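You operate a simulated robot arm through the tools that you are given. There is no shell and no other tool. Be economical: measure what you need, move in short steps, check, and stop when the job is done.

Carry out the task below with a simulated robot arm. There is one attempt and no reset: what you move stays moved.

## Task
Close the belt drawer. Then take the green relay on the right mat and put it away in the black tray. Then fetch the wash wand and stand it on the lower shelf of the packing table. Then fetch the plug from the top of the motor bench and stand it on top of the small coil there. Then take the rubber foot from the top of the packing table and put it on the silver block there. Then take the blue relay on the top of the sorting bench and put it away on the ledge of the wall rack. Then open the wire guard. Keep to this order. Set down upright: green relay, wash wand, plug, blue relay.

It is judged by the outcome, as a careful person would: the job done as asked, and still so three seconds after it is handed in. It fails if anything else is knocked over, pushed out of place, dropped, spilled or broken.

## Robot
A 6-joint arm with a two-finger parallel gripper on a trunk, on a base that drives. Base frame: it is fixed to the floor where the robot stands at the start and does not move with it; the origin is under the middle of the robot, x ahead of it, y to its left, z up. Units: m, rad, N and s.
Its first joint turns from -2.897 to 2.897 rad. Places, roughly: belt drawer [0.8, -0.1, 0.8]; black tray (29x21 cm) [-0.46, 0.82, 0.88]; blue relay [0, 5.75, 1]; green relay [2, -0.5, 0.75]; ledge of the wall rack (34x20 cm) [5.12, -3.42, 0.96]; lower shelf of the packing table [-1.4, -0.2, 0.3]; plug (3x3x5 cm) [0.3, -1.8, 0.9]; rubber foot (4x4x3 cm) [-1.3, -0.1, 0.8]; silver block (8x5x3 cm) [-1.4, 0, 0.8]; small coil [0.25, -2, 1]; wash wand (3x3x23 cm) [2.9, -1.9, 1]; wire guard [1.1, 3.1, 0.8]. Payload 3.91 kg.
The tool frame sits at the grasp point between the pads (the TCP): z along the fingers, y along the line on which they close. The tips reach 0.03 m beyond it. Largest opening 0.11 m; finger width 0.02, thickness 0.01; the body of the gripper, 0.048 by 0.112 m, starts 0.055 m behind the TCP.
Orientation is told as [roll, pitch, yaw] about the base's x, y, z axes, in that order, counted from this pose: with the fingers straight down and closing along the base's y, the tool's x points along the base's -x, its y along +y and its z along -z.

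## Interface
- The arm moves only by the tool step_arm. Its argument "series" is a list of rows, each a list of 7 numbers: the turn, a rotation vector about the tool's x, y, z in units of 6 degrees (1.0 is 6 degrees), then the shift along the tool's x, y, z in units of 25 mm (1.0 is 25 mm), then the closure, from 0 (fully open) to 1 (shut). In form: [[wx, wy, wz, x, y, z, claw], ...]. A call has 1 to 20 rows; each row shifts and turns the commanded pose from where the row before left it, along the tool's axes as they then stand. A call with a number of a shift or a turn outside -1 to 1 is refused whole. Rows are played at 5 a second. More than 0.05 m and 0.15 rad between two rows, or a gripper value outside its range, and nothing of the call is played. A pose out of reach is approached as far as the arm can. The call stops where the force on the tool passes 40 N (or 10 N more than at its start, if that is more) or the arm is blocked; 0.2 s more then pass. Each finger travels about 0.153 m/s and halts on what it meets, pressing with about 36 N; the grip force reading is that of the motor and also rises with nothing between the fingers. The clock runs only during rows and for 0.2 s after the last one: add rows that do not move to give the fingers time. The reply holds the time, the measured pose of the TCP, the force on the tool along the base axes, the opening and the grip force, in the units named above and with some noise, with the torque about the TCP (base axes, N m) and any sound that the robot's microphone picked up.
- Cameras (640 x 400 px; columns grow to the right, rows downward): "scene" is now at [0.1662, 0.2823, 1.3359]; the picture's right is [0.61, -0.79, 0.00], its down [-0.64, -0.50, -0.58] and it looks along [0.46, 0.36, -0.81] (base axes); focal length 214 px, centre (320, 200). "wrist" rides on the gripper at [0.072, 0.017, -0.103] in the tool frame; the picture's right is [-0.23, 0.97, 0.00], its down [-0.76, -0.18, -0.62] and it looks along [-0.61, -0.14, 0.78] (tool axes); focal length 222 px, centre (320, 200). There is no depth. A picture from a camera that has moved, and an enlarged one, comes with that camera's place and axes in the base frame and with its lens. The place of the scene camera against the robot may be out by one fixed shift of up to 0.025 m in any direction.
- capture(camera): a new picture of that camera. No time passes.
- drive_base(legs): drives the robot by 1 to 6 legs, each [ahead, turn to the left] in m and rad, along the robot's own axes; the way and the turn of a leg run together, so that a leg with both is an arc; at most 1.5 m and 3.142 rad a leg. The arm and the cameras ride along, it lands a little off, and it stops where it bumps. It gives what a move gives.
- head_to(pan, tilt): turns the head with the scene camera to pan (to the left, within 2.094 rad either way) and tilt (down, from -0.506 to 1.204), counted from straight ahead of the robot. It gives what a move gives.
- zoom(camera, box): a new picture of the part [left, top, right, bottom] of that camera's present view, enlarged. No time passes.
- job_done(): hands the job in; it is judged then, once.

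Work in short steps. Places have to be worked out from the pictures, the camera data and where the tool is seen: move nearer, look again, correct. Check each grasp and each placing, and mend what went wrong. You have 186 turns and 164 pictures in all, those below and enlarged ones among them. Open the gripper and draw the arm clear of the work before you hand the job in, unless the task says otherwise; then end with one line.

The tools are called after "Emit:" as a command line: name --pt "numbers of a row" for each row, then --argument value for the rest, lists and objects as JSON in quotes. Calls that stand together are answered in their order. step_arm: Moves the arm, as the interface text tells. Its arguments: {"type":"object","properties":{"series":{"type":"array","items":{"type":"array","items":{"type":"number"}}}},"required":["series"]} The other tools are called the same way: drive_base (legs) drives the base; head_to (pan, tilt) turns the head that bears the scene camera; capture (camera) takes a picture; zoom (camera, box) takes an enlarged picture of a part of a camera's view; job_done () hands the job in.

At the start:

```text
time_s: 0.0
tool_pos: [0.3557, 0.425, 1.1208]
orientation: [0.001, 0.001, 0.0]
contact_force: [-0.1, 0.6, -0.4]
wrist_torque: [0.02, -0.01, 0.02]
grip_width: 0.1101
grasp_force: 0.2
robot x, y, heading: [-0.0008, 0.0014, 0.002]
head pan, tilt: [0.661, 0.951]
```

scene: 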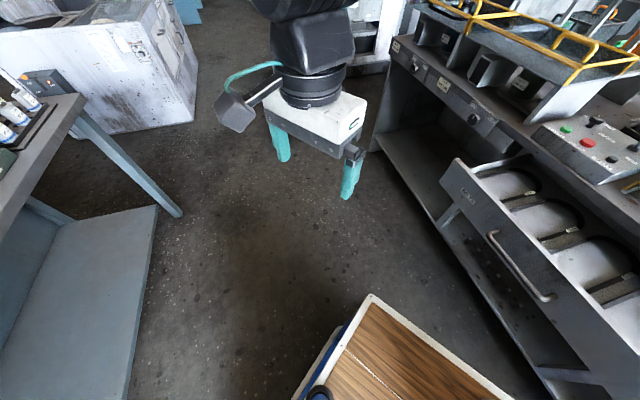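
wrist: 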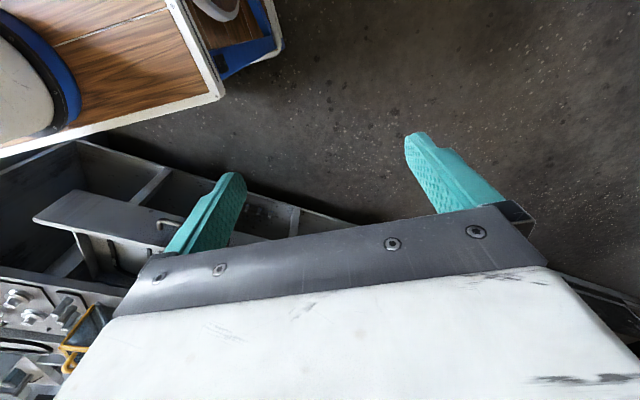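

The drawer is visible on the right, open towards the robot. I look straight at it first.

Emit:
head_to --pan -0.1 --tilt 0.7

Emit:
capture --camera "scene"

```text
time_s: 1.1
tool_pos: [0.3575, 0.4238, 1.1211]
orientation: [0.0, -0.001, 0.001]
contact_force: [-0.3, 0.1, -0.3]
wrist_torque: [0.0, -0.01, -0.01]
grip_width: 0.1101
grasp_force: 0.0
robot x, y, heading: [0.0, -0.0047, -0.0]
head pan, tilt: [-0.099, 0.7]
```

```text
161 pictures are left
camera scene: at [0.1934, 0.2293, 1.3558], right [-0.1, -1.0, 0.0], down [-0.64, 0.06, -0.76], along [0.76, -0.08, -0.64], focal length 214 px, centre (320, 200)
```

scene: 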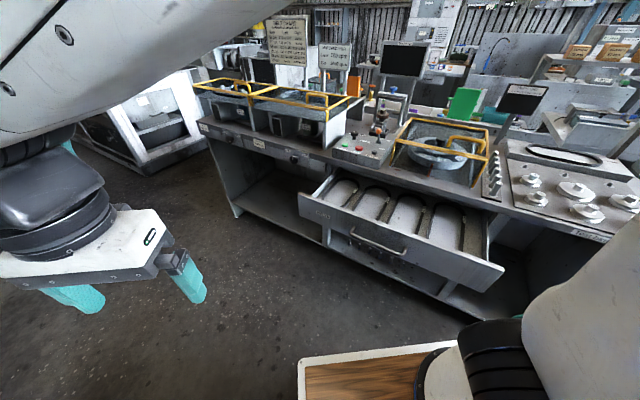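

I zoom on the drawer to get its edges and handle.

Emit:
zoom --camera "scene" --box '[280, 130, 540, 310]'

```text
2.22 times, centred on (410, 220) of scene
camera zoom: at [0.1934, 0.2293, 1.3558], right [-0.1, -1.0, 0.0], down [-0.64, 0.06, -0.76], along [0.76, -0.08, -0.64], focal length 477 px, centre (120, 156)
```

zoom: 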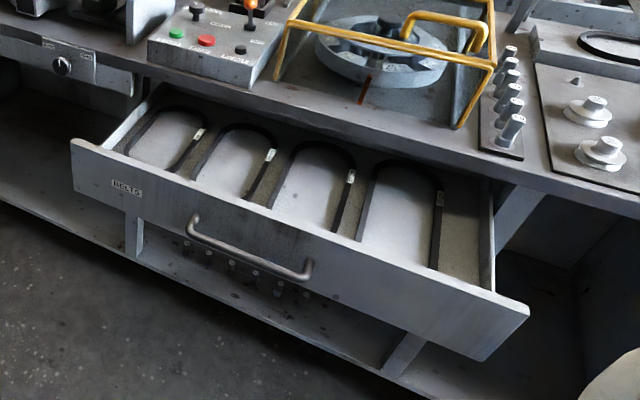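

Drawer front centre is near (0.70,-0.05,0.8), pushing direction about yaw -0.61. I turn the tool that way, shut the gripper, and go part way.

Emit:
step_arm --pt "0 0 1 0 0 1 1" --pt "0 0 1 0 0 1 1" --pt "0 0 1 0 0 1 1" --pt "0 0 1 0 0 1 1" --pt "0 0 1 0 0 1 1" --pt "0 0 0.85 0 0 1 1" --pt "0 0 0 -1 -0.45 0 1" --pt "0 0 0 -1 -0.45 0 1" --pt "0 0 0 -1 -0.45 0 1" --pt "0 0 0 -1 -0.45 0 1" --pt "0 0 0 -1 -0.45 0 1" --pt "0 0 0 -1 -0.45 0 1" --pt "0 0 0 -1 -0.45 0 1" --pt "0 0 0 -1 -0.45 0 1" --pt "0 0 0 -1 -0.45 0 1" --pt "0 0 0 -1 -0.45 0 1" --pt "0 0 0 -1 -0.45 0 1" --pt "0 0 0 -1 -0.45 0 1"

Emit:
capture --camera "scene"

```text
time_s: 4.9
tool_pos: [0.5241, 0.1419, 0.9715]
orientation: [0.0, -0.002, -0.612]
contact_force: [-1.0, 0.2, 0.1]
wrist_torque: [0.0, 0.01, -0.05]
grip_width: 0.0
grasp_force: 36.8
robot x, y, heading: [0.0028, 0.0001, -0.003]
head pan, tilt: [-0.099, 0.7]
```

```text
159 pictures are left
camera scene: at [0.1934, 0.2293, 1.3558], right [-0.1, -1.0, 0.0], down [-0.64, 0.06, -0.76], along [0.76, -0.08, -0.64], focal length 214 px, centre (320, 200)
```

scene: 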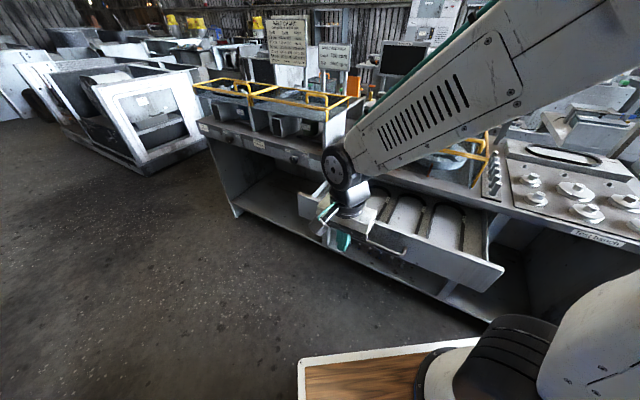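

Camera and tool agree well. I move further right and down, then pitch the fingers forward.

Emit:
step_arm --pt "0 -1 0 0 -0.5 0 1" --pt "0 -1 0 0 -0.5 0 1" --pt "0 -1 0 0 -0.5 0 1" --pt "0 -1 0 0 -0.5 0 1" --pt "0 -1 0 0 -0.3 0 1" --pt "0 -1 0 0 0 0 1" --pt "0 -1 0 0 0 0 1" --pt "0 0 0 0.6 0 0.66 1" --pt "0 0 0 0.6 0 0.66 1" --pt "0 0 0 0.6 0 0.66 1" --pt "0 0 0 0.6 0 0.66 1" --pt "0 0 0 0.6 0 0.66 1" --pt "0 0 0 0.6 0 0.66 1"

Emit:
capture --camera "scene"

Emit:
capture --camera "wrist"

```text
time_s: 7.7
tool_pos: [0.5431, 0.1513, 0.8676]
orientation: [0.001, -0.734, -0.612]
contact_force: [0.3, 0.2, 0.6]
wrist_torque: [0.02, 0.04, -0.01]
grip_width: 0.0
grasp_force: 35.9
out of reach, approached as far as the arm can: row 3, 4, 5, 6, 7, 8, 9, 10, 11
robot x, y, heading: [0.0014, 0.0027, 0.002]
head pan, tilt: [-0.099, 0.7]
```

```text
158 pictures are left
camera scene: at [0.1933, 0.2291, 1.3559], right [-0.1, -0.99, 0.0], down [-0.64, 0.06, -0.76], along [0.76, -0.08, -0.64], focal length 214 px, centre (320, 200)
```

scene: 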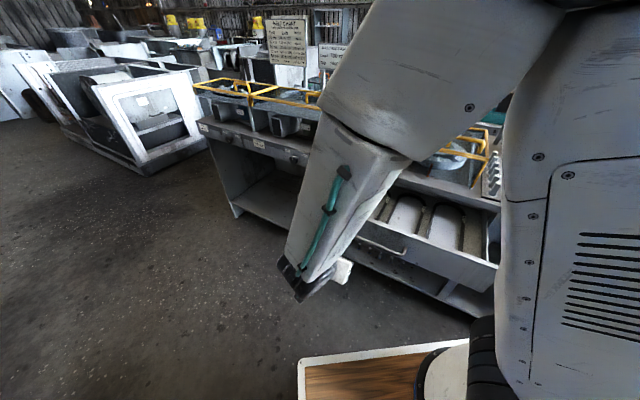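

```text
157 pictures are left
camera wrist: at [0.4514, 0.2355, 0.8954], right [0.7, 0.7, 0.15], down [0.02, -0.23, 0.97], along [0.72, -0.68, -0.17], focal length 222 px, centre (320, 200)
```

wrist: 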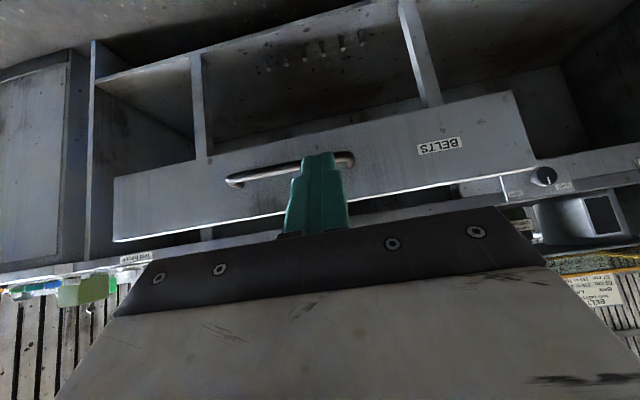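

The arm is too near its inner limit; the drawer is ahead. I move forward and right and check.

Emit:
step_arm --pt "0 0 0 -0.743 -0.7 0.669 1" --pt "0 0 0 -0.743 -0.7 0.669 1" --pt "0 0 0 -0.743 -0.7 0.669 1" --pt "0 0 0 -0.743 -0.7 0.669 1"

Emit:
capture --camera "wrist"

```text
time_s: 8.7
tool_pos: [0.6207, 0.0696, 0.8695]
orientation: [-0.001, -0.73, -0.61]
contact_force: [0.1, -0.4, -0.3]
wrist_torque: [-0.04, -0.01, 0.01]
grip_width: 0.0002
grasp_force: 35.4
out of reach, approached as far as the arm can: row 1, 2, 3, 4
robot x, y, heading: [0.0014, 0.0001, -0.004]
head pan, tilt: [-0.099, 0.7]
```

```text
156 pictures are left
camera wrist: at [0.5288, 0.153, 0.8962], right [0.7, 0.7, 0.15], down [0.02, -0.23, 0.97], along [0.72, -0.68, -0.18], focal length 222 px, centre (320, 200)
```

wrist: 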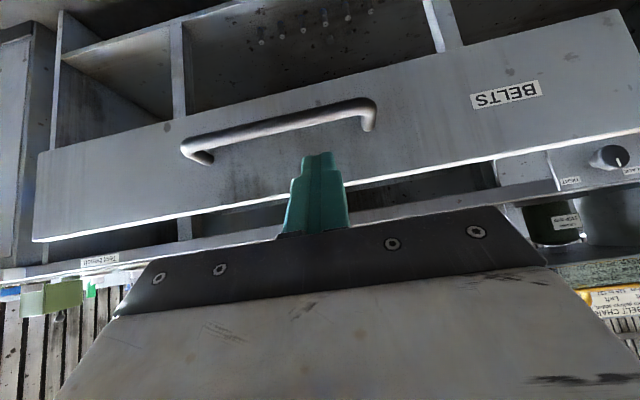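

The 42° tilt limits reach downward here; I reduce it to 24° and lower by 8 cm.

Emit:
step_arm --pt "0 1 0 0 0 0 1" --pt "0 1 0 0 0 0 1" --pt "0 1 0 0 0 0 1" --pt "0 0 0 0.407 0 0.914 1" --pt "0 0 0 0.407 0 0.914 1" --pt "0 0 0 0.407 0 0.914 1"

Emit:
capture --camera "wrist"

Emit:
capture --camera "scene"

```text
time_s: 10.1
tool_pos: [0.6205, 0.0685, 0.7922]
orientation: [0.001, -0.418, -0.613]
contact_force: [-0.8, -0.2, -0.2]
wrist_torque: [-0.03, 0.0, 0.0]
grip_width: 0.0
grasp_force: 35.9
robot x, y, heading: [0.0031, 0.0016, 0.002]
head pan, tilt: [-0.099, 0.7]
```

```text
155 pictures are left
camera wrist: at [0.5411, 0.1442, 0.8567], right [0.73, 0.68, 0.09], down [0.26, -0.4, 0.88], along [0.63, -0.62, -0.47], focal length 222 px, centre (320, 200)
```

wrist: 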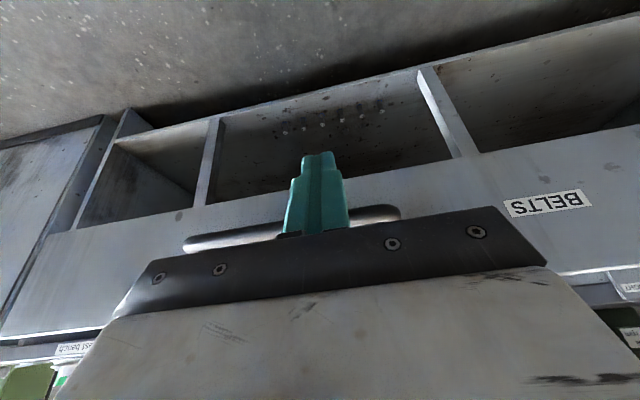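

```text
154 pictures are left
camera scene: at [0.1932, 0.2291, 1.3559], right [-0.1, -0.99, 0.0], down [-0.64, 0.06, -0.76], along [0.76, -0.08, -0.64], focal length 214 px, centre (320, 200)
```

scene: 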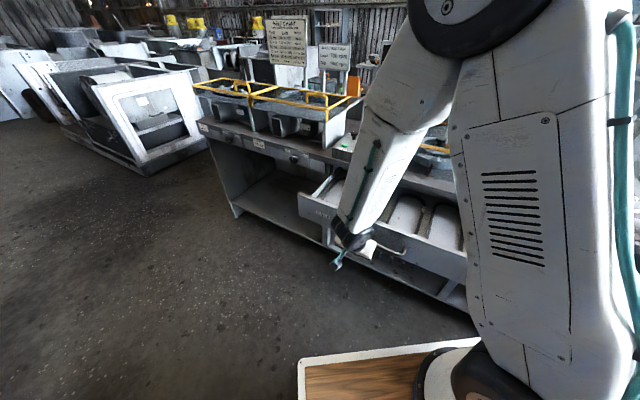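

Tip is near z 0.765, about 12 cm short of the drawer front. I advance with a small shift to the centre, gently.

Emit:
step_arm --pt "0 0 0 -0.457 -0.5 0.203 1" --pt "0 0 0 -0.457 -0.5 0.203 1" --pt "0 0 0 -0.457 -0.5 0.203 1" --pt "0 0 0 -0.457 -0.5 0.203 1" --pt "0 0 0 -0.457 0 0.203 1" --pt "0 0 0 -0.457 0 0.203 1" --pt "0 0 0 -0.457 0 0.203 1"

Emit:
capture --camera "wrist"

Emit:
capture --camera "scene"

```text
time_s: 11.7
tool_pos: [0.6632, -0.0228, 0.7938]
orientation: [-0.001, -0.419, -0.61]
contact_force: [-0.7, -0.2, 0.8]
wrist_torque: [0.03, 0.0, -0.02]
grip_width: 0.0
grasp_force: 35.7
robot x, y, heading: [-0.0047, 0.0021, 0.0]
head pan, tilt: [-0.099, 0.7]
```

```text
153 pictures are left
camera wrist: at [0.584, 0.0525, 0.8576], right [0.73, 0.68, 0.09], down [0.26, -0.4, 0.88], along [0.63, -0.62, -0.47], focal length 222 px, centre (320, 200)
```

wrist: 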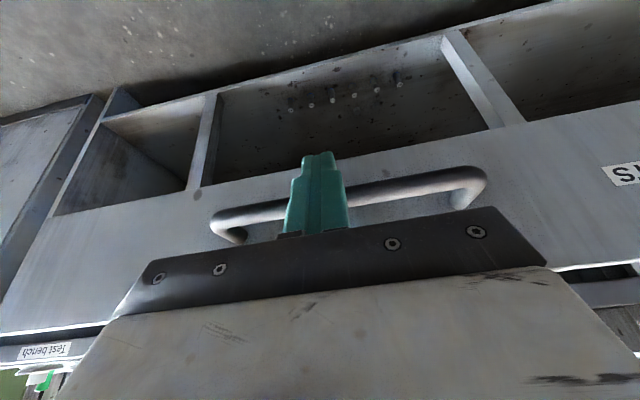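

```text
152 pictures are left
camera scene: at [0.1934, 0.2292, 1.3558], right [-0.1, -1.0, 0.0], down [-0.64, 0.06, -0.76], along [0.76, -0.08, -0.64], focal length 214 px, centre (320, 200)
```

scene: 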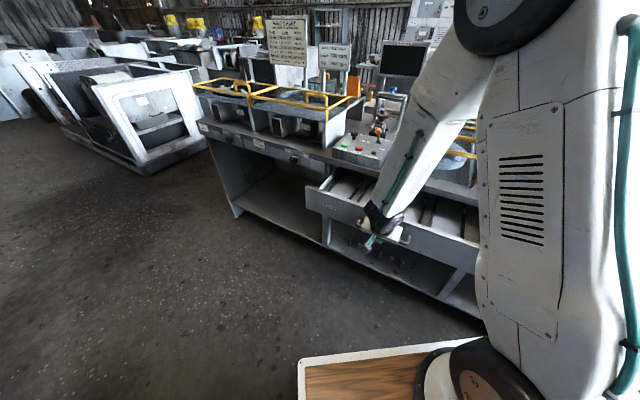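

The drawer's left corner has already shifted, so it is being pushed. I keep pushing straight.

Emit:
step_arm --pt "0 0 0 -0.457 0 0.203 1" --pt "0 0 0 -0.457 0 0.203 1" --pt "0 0 0 -0.457 0 0.203 1" --pt "0 0 0 -0.457 0 0.203 1" --pt "0 0 0 -0.457 0 0.203 1" --pt "0 0 0 -0.457 0 0.203 1" --pt "0 0 0 -0.457 0 0.203 1" --pt "0 0 0 -0.457 0 0.203 1"

Emit:
capture --camera "scene"

Emit:
capture --camera "wrist"

```text
time_s: 13.5
tool_pos: [0.7464, -0.08, 0.7925]
orientation: [0.001, -0.417, -0.613]
contact_force: [0.0, 0.5, -0.8]
wrist_torque: [-0.01, 0.02, 0.03]
grip_width: 0.0001
grasp_force: 35.9
robot x, y, heading: [-0.0002, 0.0009, 0.005]
head pan, tilt: [-0.099, 0.7]
```

```text
151 pictures are left
camera scene: at [0.1934, 0.2292, 1.3559], right [-0.1, -1.0, 0.0], down [-0.64, 0.06, -0.76], along [0.76, -0.08, -0.64], focal length 214 px, centre (320, 200)
```

scene: 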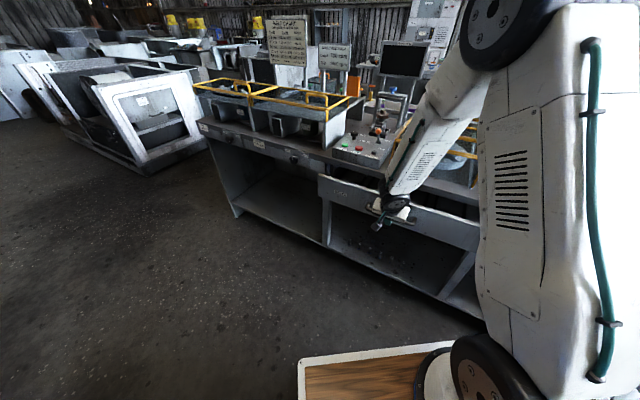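

```text
150 pictures are left
camera wrist: at [0.6659, -0.0047, 0.8567], right [0.73, 0.68, 0.09], down [0.26, -0.4, 0.88], along [0.63, -0.62, -0.47], focal length 222 px, centre (320, 200)
```

wrist: 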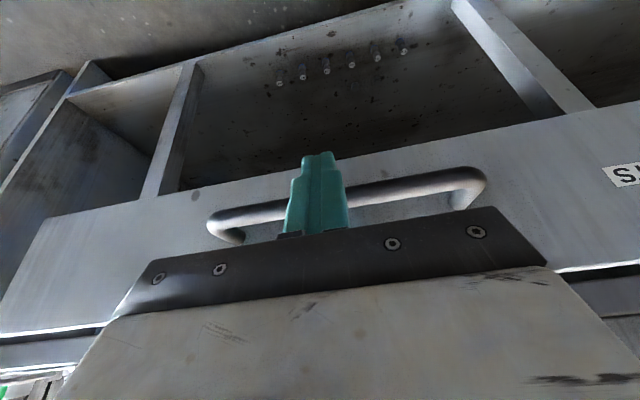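

The drawer is sliding freely and nearly shut. I push on until it seats.

Emit:
step_arm --pt "0 0 0 -0.457 0 0.203 1" --pt "0 0 0 -0.457 0 0.203 1" --pt "0 0 0 -0.457 0 0.203 1" --pt "0 0 0 -0.457 0 0.203 1" --pt "0 0 0 -0.457 0 0.203 1" --pt "0 0 0 -0.457 0 0.203 1" --pt "0 0 0 -0.457 0 0.203 1" --pt "0 0 0 -0.457 0 0.203 1"

Emit:
capture --camera "scene"

Emit:
capture --camera "wrist"

```text
time_s: 15.3
tool_pos: [0.8193, -0.1327, 0.7891]
orientation: [-0.005, -0.409, -0.607]
contact_force: [-3.9, 1.6, -0.6]
wrist_torque: [0.05, -0.02, -0.03]
grip_width: 0.0001
grasp_force: 35.4
robot x, y, heading: [0.0014, 0.0041, -0.0]
head pan, tilt: [-0.099, 0.7]
stopped in row 8: the force on the tool passed its limit at 58 N (the readings are from after the stop); the commanded pose is now the measured one
```

```text
149 pictures are left
camera scene: at [0.1925, 0.2297, 1.3559], right [-0.1, -1.0, 0.0], down [-0.64, 0.06, -0.76], along [0.76, -0.07, -0.64], focal length 214 px, centre (320, 200)
```

scene: 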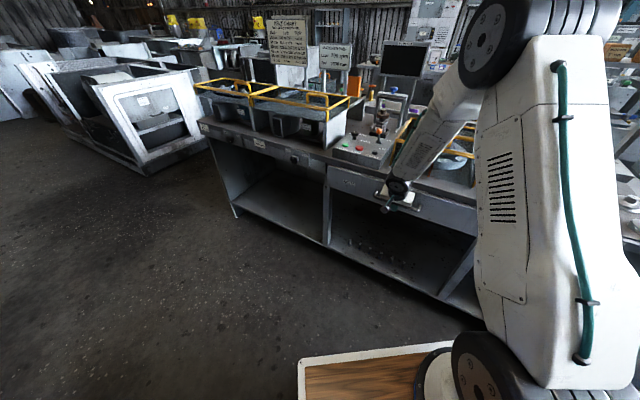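

```text
148 pictures are left
camera wrist: at [0.7414, -0.0568, 0.8541], right [0.73, 0.68, 0.09], down [0.27, -0.4, 0.88], along [0.63, -0.62, -0.48], focal length 222 px, centre (320, 200)
```

wrist: 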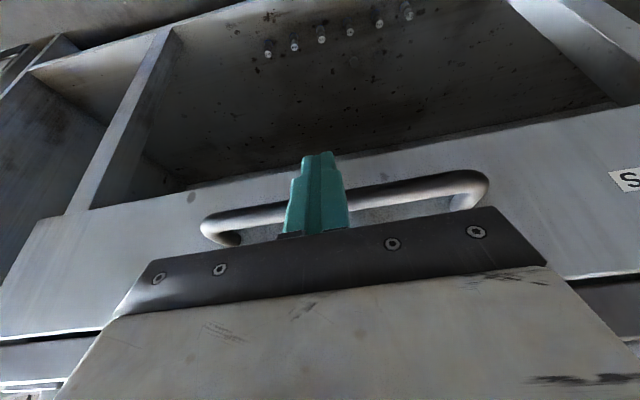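

It stopped hard at 58 N: seated. I withdraw along the finger axis so nothing hooks the handle, and check.

Emit:
step_arm --pt "0 0 0 0 0 -1 1" --pt "0 0 0 0 0 -1 1" --pt "0 0 0 0 0 -1 1" --pt "0 0 0 0 0 -1 1" --pt "0 0 0 0 0 -1 1" --pt "0 0 0 0 0 -1 1" --pt "0 1 0 0.5 0 -0.5 0.5" --pt "0 1 0 0.5 0 -0.5 0" --pt "0 1 0 0.5 0 -0.5 0" --pt "0 1 0 0.5 0 -0.5 0"

Emit:
zoom --camera "scene" --box '[200, 60, 540, 300]'

```text
time_s: 17.5
tool_pos: [0.7216, -0.0615, 0.9633]
orientation: [-0.003, 0.011, -0.609]
contact_force: [0.0, -0.3, 0.0]
wrist_torque: [0.01, 0.02, 0.01]
grip_width: 0.1101
grasp_force: 0.0
robot x, y, heading: [0.001, -0.0014, -0.002]
head pan, tilt: [-0.099, 0.7]
```

```text
1.67 times, centred on (370, 180) of scene
camera zoom: at [0.1926, 0.2297, 1.3558], right [-0.1, -1.0, 0.0], down [-0.64, 0.06, -0.76], along [0.76, -0.07, -0.64], focal length 358 px, centre (237, 233)
```

zoom: 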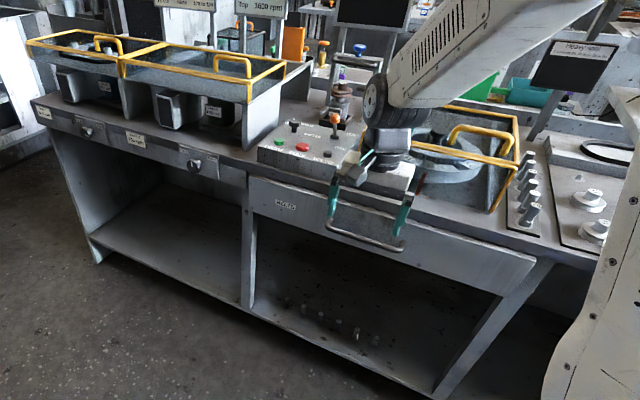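

The drawer is flush. Now I tuck the arm higher and survey the surroundings.

Emit:
step_arm --pt "0 0 0 0 0 -1 0" --pt "0 0 0 0 0 -1 0" --pt "0 0 0 0 0 -1 0" --pt "0 0 0 0 0 -1 0" --pt "0 0 0 0 0 -1 0" --pt "0 0 0 0 0 -1 0" --pt "0 0 0 0 0 -1 0" --pt "0 0 0 1 1 0 0" --pt "0 0 0 1 1 0 0" --pt "0 0 0 1 1 0 0" --pt "0 0 0 1 1 0 0" --pt "0 0 0 1 1 0 0" --pt "0 0 0 1 1 0 0" --pt "0 0 0 1 1 0 0" --pt "0 0 0 1 1 0 0"

Emit:
head_to --pan -0.6 --tilt 0.35

Emit:
capture --camera "scene"

Emit:
head_to --pan 0.5 --tilt 0.35

Emit:
capture --camera "scene"

Emit:
head_to --pan -1.8 --tilt 0.35

Emit:
capture --camera "scene"

Emit:
head_to --pan 1.8 --tilt 0.45

Emit:
capture --camera "scene"

```text
time_s: 20.7
tool_pos: [0.6758, 0.2163, 1.1393]
orientation: [-0.002, 0.011, -0.611]
contact_force: [0.0, -0.6, -0.2]
wrist_torque: [0.03, -0.03, -0.03]
grip_width: 0.1101
grasp_force: 0.1
robot x, y, heading: [-0.0029, -0.0017, 0.001]
head pan, tilt: [-0.099, 0.7]
```

```text
time_s: 21.7
tool_pos: [0.676, 0.2159, 1.1385]
orientation: [-0.005, 0.01, -0.611]
contact_force: [-0.1, 0.6, 1.2]
wrist_torque: [0.02, -0.01, 0.0]
grip_width: 0.1098
grasp_force: 0.0
robot x, y, heading: [-0.0009, -0.0008, 0.0]
head pan, tilt: [-0.6, 0.351]
```

```text
146 pictures are left
camera scene: at [0.1851, 0.1856, 1.3872], right [-0.56, -0.83, 0.0], down [-0.28, 0.19, -0.94], along [0.78, -0.53, -0.34], focal length 214 px, centre (320, 200)
```

scene: 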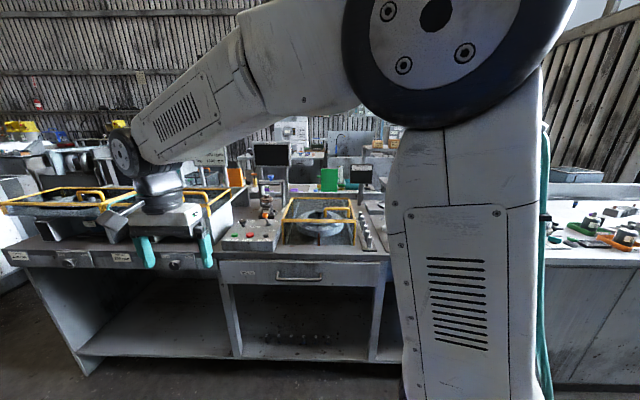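

```text
time_s: 23.0
tool_pos: [0.6764, 0.2141, 1.1387]
orientation: [-0.006, 0.009, -0.611]
contact_force: [-0.7, 0.4, -0.8]
wrist_torque: [-0.03, 0.0, -0.01]
grip_width: 0.1099
grasp_force: 0.0
robot x, y, heading: [0.0027, 0.0007, 0.0]
head pan, tilt: [0.499, 0.351]
```

```text
145 pictures are left
camera scene: at [0.1898, 0.2826, 1.3872], right [0.48, -0.88, 0.0], down [-0.3, -0.16, -0.94], along [0.82, 0.45, -0.34], focal length 214 px, centre (320, 200)
```

scene: 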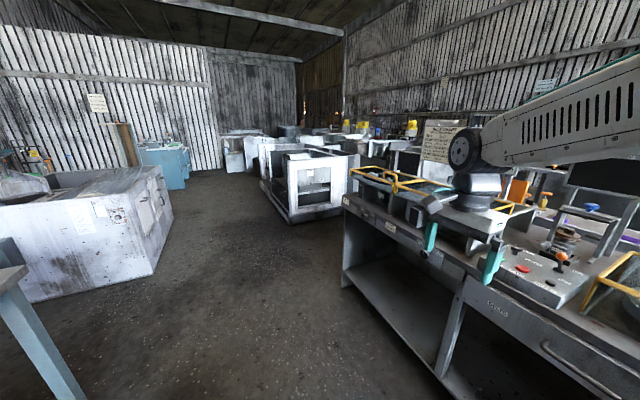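

```text
time_s: 25.1
tool_pos: [0.6756, 0.2154, 1.1386]
orientation: [-0.005, 0.01, -0.611]
contact_force: [1.1, 0.3, 0.3]
wrist_torque: [0.01, 0.02, 0.0]
grip_width: 0.11
grasp_force: 0.1
robot x, y, heading: [-0.0001, 0.0037, 0.003]
head pan, tilt: [-1.799, 0.351]
```

```text
144 pictures are left
camera scene: at [0.0872, 0.1472, 1.3873], right [-0.97, 0.22, 0.0], down [0.08, 0.33, -0.94], along [-0.21, -0.92, -0.34], focal length 214 px, centre (320, 200)
```

scene: 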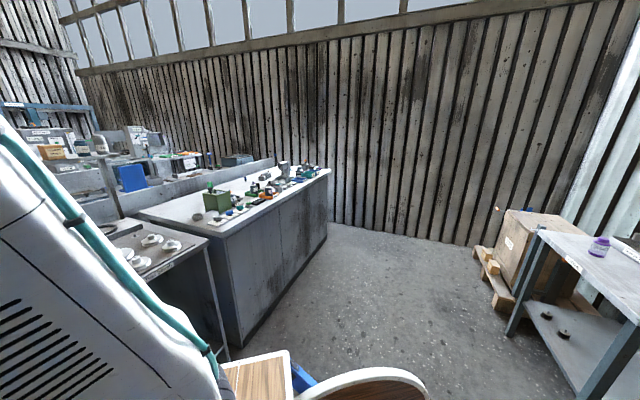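

```text
time_s: 28.1
tool_pos: [0.6765, 0.2147, 1.1382]
orientation: [-0.006, 0.012, -0.612]
contact_force: [0.1, -0.7, 1.1]
wrist_torque: [0.01, -0.05, 0.01]
grip_width: 0.1101
grasp_force: 0.0
robot x, y, heading: [-0.0025, -0.0021, 0.005]
head pan, tilt: [1.799, 0.45]
```

```text
143 pictures are left
camera scene: at [0.0871, 0.3275, 1.378], right [0.97, 0.23, 0.0], down [0.1, -0.42, -0.9], along [-0.21, 0.88, -0.44], focal length 214 px, centre (320, 200)
```

scene: 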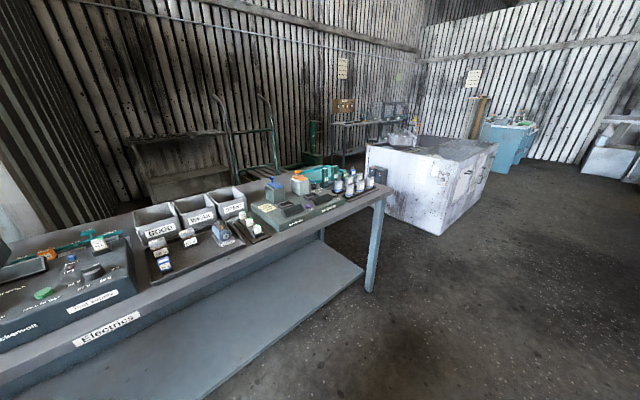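

The relay lies behind the belt bench; I drive round its left end. First pull the arm in slightly, then turn and drive through the wide gap.

Emit:
step_arm --pt "0 0 0 0.8 0.3 -0.5 0" --pt "0 0 0 0.8 0.3 -0.5 0" --pt "0 0 0 0.8 0.3 -0.5 0" --pt "0 0 0 0.8 0.3 -0.5 0"

Emit:
drive_base --legs '[[0, 0.915], [0.8, 0], [0.85, 0], [0, -0.9]]'

Emit:
head_to --pan -0.3 --tilt 0.4

Emit:
capture --camera "scene"

```text
time_s: 29.1
tool_pos: [0.6283, 0.2853, 1.1898]
orientation: [-0.005, 0.009, -0.612]
contact_force: [0.2, -0.3, -0.5]
wrist_torque: [0.01, 0.02, 0.02]
grip_width: 0.11
grasp_force: 0.0
robot x, y, heading: [0.0024, -0.0006, 0.001]
head pan, tilt: [1.799, 0.45]
```

```text
time_s: 42.1
tool_pos: [1.6361, 1.5836, 1.1901]
orientation: [-0.004, 0.01, -0.605]
contact_force: [-0.2, -0.8, -0.3]
wrist_torque: [0.01, -0.03, 0.02]
grip_width: 0.11
grasp_force: 0.1
robot x, y, heading: [1.0084, 1.2931, 0.001]
head pan, tilt: [1.799, 0.45]
```

```text
time_s: 44.1
tool_pos: [1.6362, 1.583, 1.1887]
orientation: [-0.005, 0.01, -0.605]
contact_force: [0.0, 0.0, 0.4]
wrist_torque: [0.02, 0.04, -0.02]
grip_width: 0.11
grasp_force: 0.1
robot x, y, heading: [1.013, 1.2962, 0.012]
head pan, tilt: [-0.3, 0.4]
```

```text
142 pictures are left
camera scene: at [1.2054, 1.5051, 1.3827], right [-0.29, -0.96, 0.0], down [-0.37, 0.11, -0.92], along [0.88, -0.27, -0.39], focal length 214 px, centre (320, 200)
```

scene: 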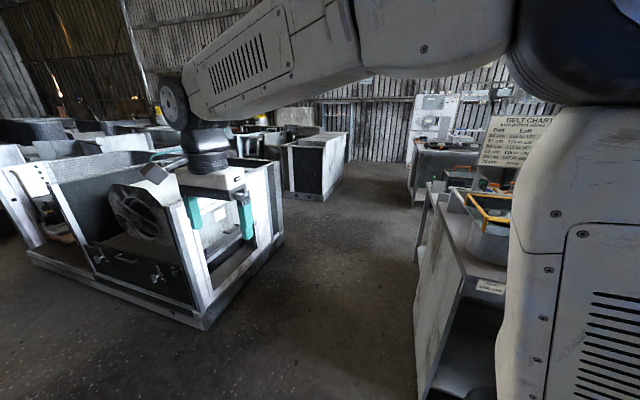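

The lane between the bench end and the white machine is about 1.4 m wide. I drive along it and look behind the bench.

Emit:
drive_base --legs '[[0.98, -0.05], [0, -0.63], [0.9, 0]]'

Emit:
head_to --pan -1.0 --tilt 0.45

Emit:
capture --camera "scene"

Emit:
head_to --pan 0.2 --tilt 0.4

Emit:
capture --camera "scene"

```text
time_s: 55.4
tool_pos: [3.3728, 0.5165, 1.1891]
orientation: [-0.006, 0.01, -1.296]
contact_force: [-0.2, 0.7, 0.0]
wrist_torque: [0.01, -0.03, -0.01]
grip_width: 0.1102
grasp_force: 0.0
robot x, y, heading: [2.7054, 0.6915, -0.683]
head pan, tilt: [-0.3, 0.4]
```

```text
time_s: 56.5
tool_pos: [3.3733, 0.5183, 1.1886]
orientation: [-0.004, 0.011, -1.296]
contact_force: [0.5, 0.0, -0.4]
wrist_torque: [-0.02, -0.06, 0.01]
grip_width: 0.11
grasp_force: 0.0
robot x, y, heading: [2.7061, 0.6946, -0.68]
head pan, tilt: [-1.0, 0.45]
```

```text
141 pictures are left
camera scene: at [2.9233, 0.7047, 1.378], right [-0.99, 0.11, 0.0], down [0.05, 0.43, -0.9], along [-0.1, -0.89, -0.44], focal length 214 px, centre (320, 200)
```

scene: 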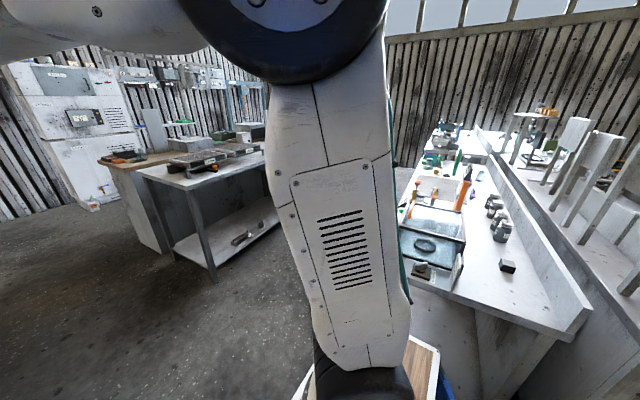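

```text
time_s: 57.9
tool_pos: [3.373, 0.5162, 1.1896]
orientation: [-0.006, 0.011, -1.296]
contact_force: [-0.3, 0.5, 0.1]
wrist_torque: [0.01, -0.01, 0.03]
grip_width: 0.1102
grasp_force: 0.1
robot x, y, heading: [2.7085, 0.6924, -0.686]
head pan, tilt: [0.201, 0.4]
```

```text
140 pictures are left
camera scene: at [3.0157, 0.7529, 1.3827], right [-0.47, -0.88, 0.0], down [-0.34, 0.18, -0.92], along [0.81, -0.43, -0.39], focal length 214 px, centre (320, 200)
```

scene: 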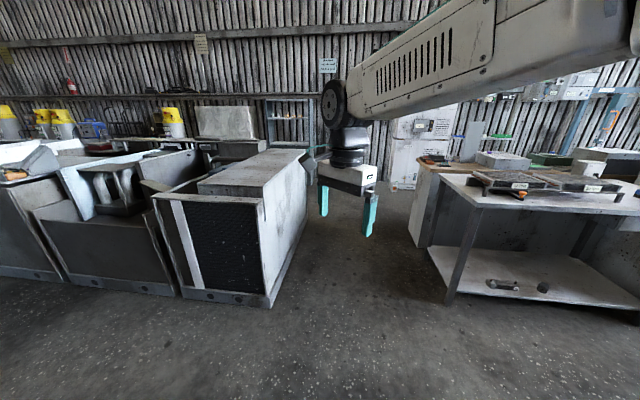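

A lower back bench with mats stands on the right, with a ~1.25 m lane behind it. I go into the lane's mouth and turn partly toward the relay.

Emit:
drive_base --legs '[[0.83, 0.07], [0, -1.57], [0.8, 0]]'

Emit:
head_to --pan -0.5 --tilt 0.6

Emit:
capture --camera "scene"

```text
time_s: 70.0
tool_pos: [2.7539, -1.133, 1.1888]
orientation: [-0.006, 0.01, -2.815]
contact_force: [0.7, 0.6, -0.1]
wrist_torque: [0.0, -0.02, 0.0]
grip_width: 0.1103
grasp_force: 0.1
robot x, y, heading: [2.8962, -0.4579, -2.203]
head pan, tilt: [0.201, 0.4]
```

```text
time_s: 71.1
tool_pos: [2.754, -1.1319, 1.189]
orientation: [-0.005, 0.01, -2.815]
contact_force: [-0.3, 0.0, 0.3]
wrist_torque: [0.0, 0.01, -0.03]
grip_width: 0.1101
grasp_force: 0.1
robot x, y, heading: [2.8964, -0.4539, -2.2]
head pan, tilt: [-0.499, 0.6]
```

```text
139 pictures are left
camera scene: at [2.907, -0.7363, 1.3645], right [-0.42, 0.91, 0.0], down [0.51, 0.24, -0.83], along [-0.75, -0.35, -0.56], focal length 214 px, centre (320, 200)
```

scene: 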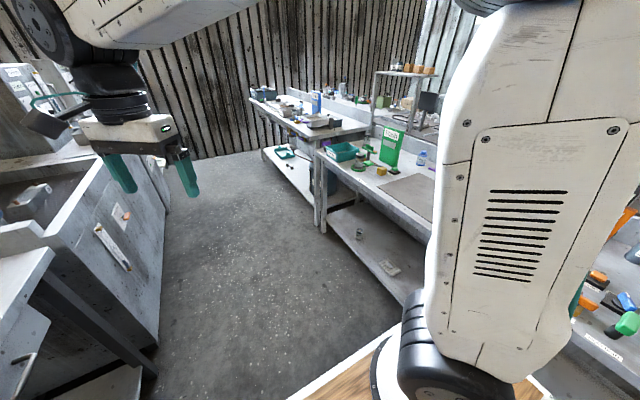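

Position is as planned. I turn right 0.7 to face the relay's area.

Emit:
drive_base --legs '[[0, -0.75]]'

Emit:
head_to --pan -0.15 --tilt 0.75

Emit:
capture --camera "scene"

```text
time_s: 73.5
tool_pos: [2.3328, -0.8576, 1.1897]
orientation: [-0.005, 0.009, 2.721]
contact_force: [0.1, -0.5, 0.2]
wrist_torque: [0.0, 0.0, -0.01]
grip_width: 0.11
grasp_force: 0.1
robot x, y, heading: [2.8976, -0.4574, -2.954]
head pan, tilt: [-0.499, 0.6]
```

```text
time_s: 74.3
tool_pos: [2.3324, -0.8562, 1.1896]
orientation: [-0.005, 0.009, 2.72]
contact_force: [0.6, -0.3, -0.3]
wrist_torque: [0.0, -0.02, -0.02]
grip_width: 0.1101
grasp_force: 0.0
robot x, y, heading: [2.8966, -0.4593, -2.95]
head pan, tilt: [-0.15, 0.75]
```

```text
138 pictures are left
camera scene: at [2.7084, -0.7133, 1.3516], right [-0.04, 1.0, 0.0], down [0.68, 0.03, -0.73], along [-0.73, -0.03, -0.68], focal length 214 px, centre (320, 200)
```

scene: 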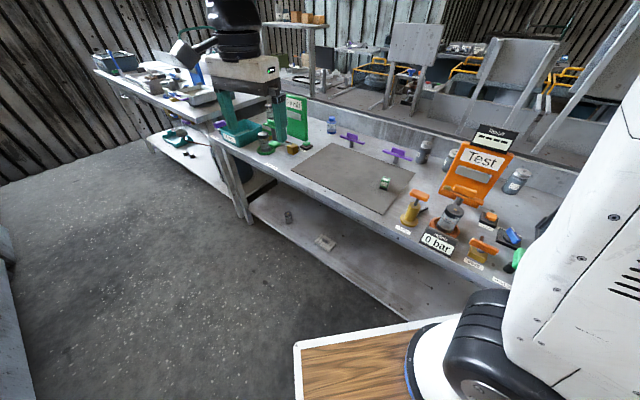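

The mat shows a small greenish object at (385,184). I enlarge that region.

Emit:
zoom --camera "scene" --box '[230, 100, 430, 225]'

Emit:
zoom --camera "scene" --box '[350, 160, 420, 204]'

```text
3.20 times, centred on (330, 162) of scene
camera zoom: at [2.7084, -0.7133, 1.3516], right [-0.04, 1.0, 0.0], down [0.68, 0.03, -0.73], along [-0.73, -0.03, -0.68], focal length 686 px, centre (288, 320)
```

zoom: 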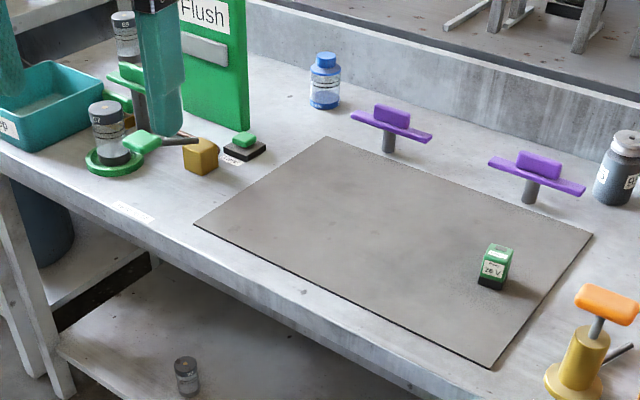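

```text
9.09 times, centred on (385, 182) of scene
camera zoom: at [2.7084, -0.7133, 1.3516], right [-0.04, 1.0, 0.0], down [0.68, 0.03, -0.73], along [-0.73, -0.03, -0.68], focal length 1950 px, centre (-271, 364)
```

zoom: 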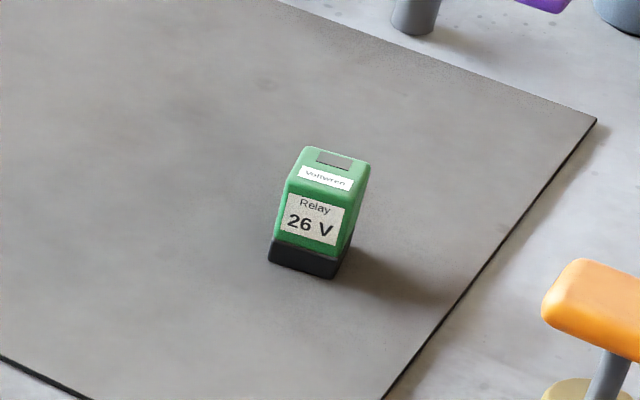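

Relay stands near (1.95,-0.46), turned about 20°, within reach. I move above it, with fingers aligned to its sides.

Emit:
step_arm --pt "0 0 -0.82 -1 -0.51 0 0" --pt "0 0 0 -1 -0.51 0 0" --pt "0 0 0 -1 -0.51 0 0" --pt "0 0 0 -1 -0.51 0 0" --pt "0 0 0 -1 -0.51 0 0" --pt "0 0 0 -1 -0.51 0 0" --pt "0 0 0 -1 -0.51 0 0" --pt "0 0 0 -1 -0.51 0 0" --pt "0 0 0 -1 -0.51 0 0" --pt "0 0 0 -1 -0.51 0 0" --pt "0 0 0 -1 -0.51 0 0" --pt "0 0 0 -1 -0.51 0 0" --pt "0 0 0 -1 -0.51 0.5 0" --pt "0 0 0 -1 -0.51 1 0" --pt "0 0 0 -1 -0.51 1 0" --pt "0 0 0 -1 -0.51 1 0" --pt "0 0 0 -1 -0.51 1 0" --pt "0 0 0 -1 -0.51 1 0" --pt "0 0 0 -0.8 -0.51 1 0" --pt "0 0 0 -0.5 0 1 0"

Emit:
capture --camera "wrist"

Emit:
capture --camera "scene"

```text
time_s: 78.5
tool_pos: [1.9621, -0.4667, 0.9988]
orientation: [-0.003, 0.008, 2.805]
contact_force: [0.3, -0.5, 0.8]
wrist_torque: [-0.02, 0.02, -0.01]
grip_width: 0.1101
grasp_force: 0.0
robot x, y, heading: [2.8949, -0.4587, -2.953]
head pan, tilt: [-0.15, 0.75]
```

```text
135 pictures are left
camera wrist: at [2.0232, -0.5071, 1.1012], right [-0.53, -0.85, -0.01], down [-0.67, 0.42, 0.62], along [-0.52, 0.33, -0.79], focal length 222 px, centre (320, 200)
```

wrist: 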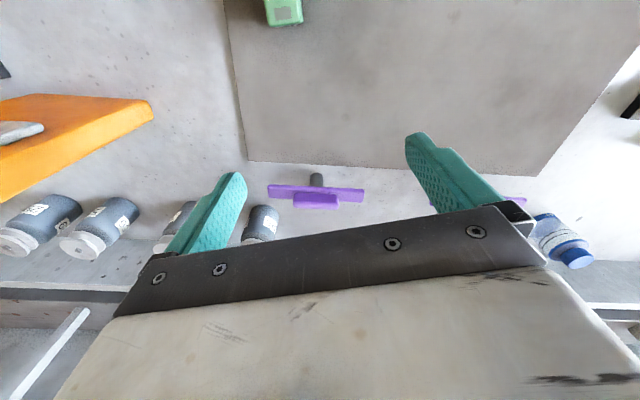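

```text
134 pictures are left
camera scene: at [2.7087, -0.7133, 1.3517], right [-0.04, 1.0, 0.0], down [0.68, 0.03, -0.73], along [-0.73, -0.03, -0.68], focal length 214 px, centre (320, 200)
```

scene: 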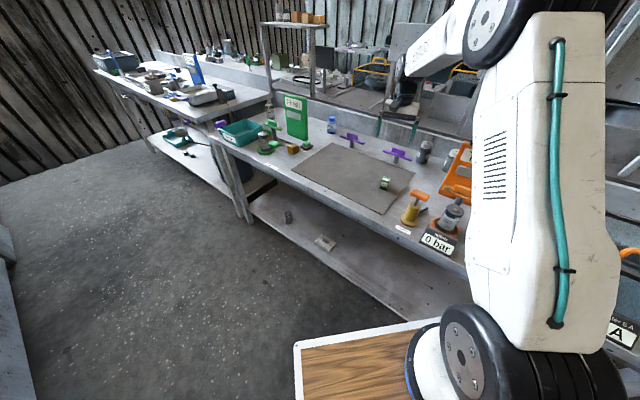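

Triangulating, the relay's top is at about (2.044,-0.489,0.87) — the bench is higher than thought. I back off above it.

Emit:
step_arm --pt "0 0 0 1 0 0 0" --pt "0 0 0 1 0 0 0" --pt "0 0 0 1 -0.2 0 0" --pt "0 0 0 0.4 0 0 0"

Emit:
capture --camera "wrist"

Emit:
zoom --camera "scene" --box '[320, 110, 450, 220]'

```text
time_s: 79.5
tool_pos: [2.0442, -0.4878, 0.9977]
orientation: [-0.003, 0.01, 2.807]
contact_force: [0.1, 1.4, -0.8]
wrist_torque: [-0.03, -0.03, -0.01]
grip_width: 0.1101
grasp_force: 0.1
robot x, y, heading: [2.8969, -0.4581, -2.954]
head pan, tilt: [-0.15, 0.75]
```

```text
133 pictures are left
camera wrist: at [2.1051, -0.5303, 1.1012], right [-0.53, -0.85, -0.01], down [-0.67, 0.42, 0.62], along [-0.52, 0.33, -0.79], focal length 222 px, centre (320, 200)
```

wrist: 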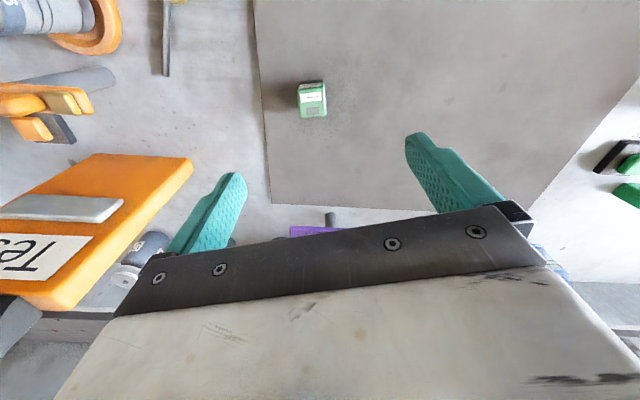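

```text
3.64 times, centred on (385, 165) of scene
camera zoom: at [2.7081, -0.7133, 1.3516], right [-0.04, 1.0, 0.0], down [0.68, 0.03, -0.73], along [-0.73, -0.03, -0.68], focal length 780 px, centre (84, 327)
```

zoom: 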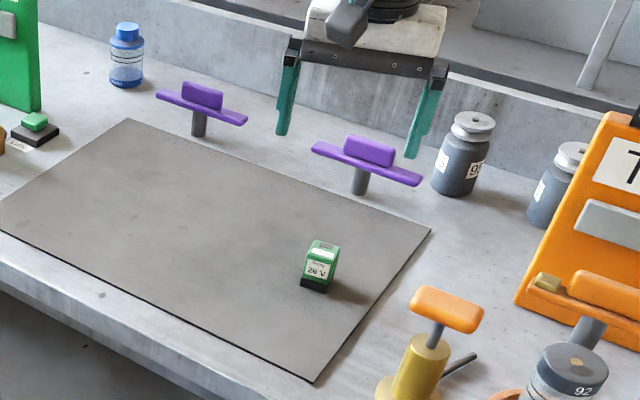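

The relay is at about (2.05,-0.482), top near z 0.81. I descend to just above it and look again.

Emit:
step_arm --pt "0 0 0 0.15 -0.25 1 0" --pt "0 0 0 0 0 1 0" --pt "0 0 0 0 0 1 0" --pt "0 0 0 0 0 1 0" --pt "0 0 0 0 0 0.4 0"

Emit:
capture --camera "wrist"

Emit:
zoom --camera "scene" --box '[340, 130, 430, 220]'

```text
time_s: 80.7
tool_pos: [2.0492, -0.4852, 0.8889]
orientation: [-0.004, 0.009, 2.807]
contact_force: [-0.6, -0.3, -0.3]
wrist_torque: [0.01, -0.03, 0.0]
grip_width: 0.1099
grasp_force: 0.0
robot x, y, heading: [2.8958, -0.4593, -2.95]
head pan, tilt: [-0.15, 0.75]
```

```text
131 pictures are left
camera wrist: at [2.1109, -0.5257, 0.9916], right [-0.53, -0.85, -0.01], down [-0.67, 0.42, 0.62], along [-0.52, 0.33, -0.79], focal length 222 px, centre (320, 200)
```

wrist: 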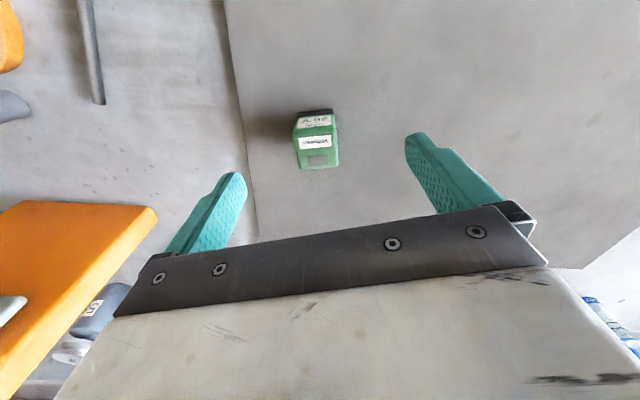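

```text
4.44 times, centred on (385, 175) of scene
camera zoom: at [2.7085, -0.7133, 1.3516], right [-0.04, 1.0, 0.0], down [0.68, 0.03, -0.73], along [-0.73, -0.03, -0.68], focal length 953 px, centre (31, 311)
```

zoom: 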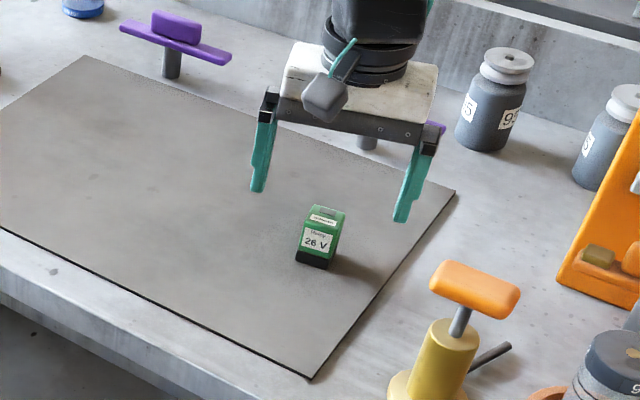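

Lateral alignment is good. I descend another 6 cm and check.

Emit:
step_arm --pt "0 0 0 0 0 1 0" --pt "0 0 0 0 0 1 0" --pt "0 0 0 0 0 0.4 0"

Emit:
capture --camera "wrist"

Emit:
zoom --camera "scene" --box '[350, 145, 420, 215]'

```text
time_s: 81.6
tool_pos: [2.0503, -0.4875, 0.8334]
orientation: [-0.001, 0.004, 2.808]
contact_force: [14.6, -0.1, 19.4]
wrist_torque: [-0.99, 0.13, 0.78]
grip_width: 0.1081
grasp_force: 0.1
robot x, y, heading: [2.8952, -0.4586, -2.957]
head pan, tilt: [-0.15, 0.75]
stopped in row 3: the force on the tool passed its limit at 46 N (the readings are from after the stop); the commanded pose is now the measured one
```

```text
129 pictures are left
camera wrist: at [2.1117, -0.5267, 0.9366], right [-0.53, -0.85, 0.0], down [-0.67, 0.42, 0.62], along [-0.52, 0.33, -0.79], focal length 222 px, centre (320, 200)
```

wrist: 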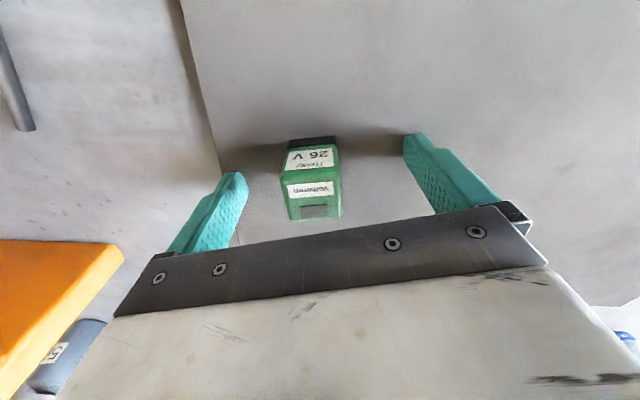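

```text
5.71 times, centred on (385, 180) of scene
camera zoom: at [2.7098, -0.7133, 1.3518], right [-0.04, 1.0, 0.0], down [0.68, 0.03, -0.73], along [-0.73, -0.03, -0.68], focal length 1226 px, centre (-51, 314)
```

zoom: 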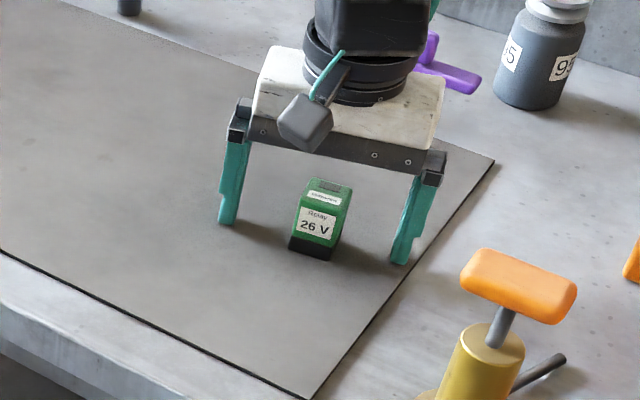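

The tips touched the mat (z≈0.803) and the relay is centred between them. I rise 5 mm, shift 6 mm back, and close.

Emit:
step_arm --pt "0 0 0 0 0 -0.25 0" --pt "0 0 0 0.25 0 0 0" --pt "0 0 0 0 0 0 0.4" --pt "0 0 0 0 0 0 0.8" --pt "0 0 0 0 0 0 1" --pt "0 0 0 0 0 0 1"

Emit:
capture --camera "wrist"

```text
time_s: 83.0
tool_pos: [2.0549, -0.4878, 0.8385]
orientation: [-0.002, 0.004, 2.808]
contact_force: [1.7, 1.7, 2.2]
wrist_torque: [0.03, -0.03, 0.02]
grip_width: 0.0294
grasp_force: 35.9
robot x, y, heading: [2.8948, -0.4567, -2.954]
head pan, tilt: [-0.15, 0.75]
```

```text
127 pictures are left
camera wrist: at [2.1165, -0.5283, 0.9416], right [-0.53, -0.85, 0.0], down [-0.66, 0.42, 0.62], along [-0.52, 0.33, -0.79], focal length 222 px, centre (320, 200)
```

wrist: 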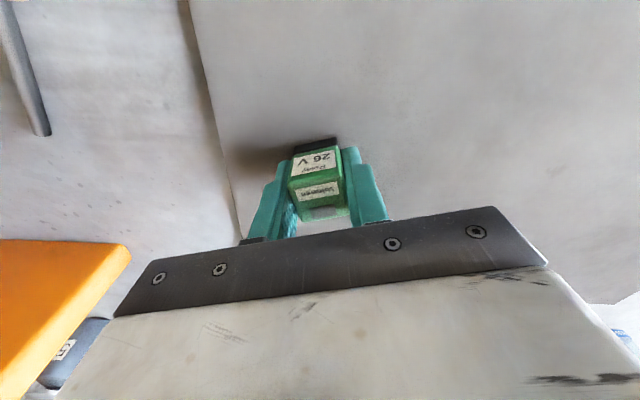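

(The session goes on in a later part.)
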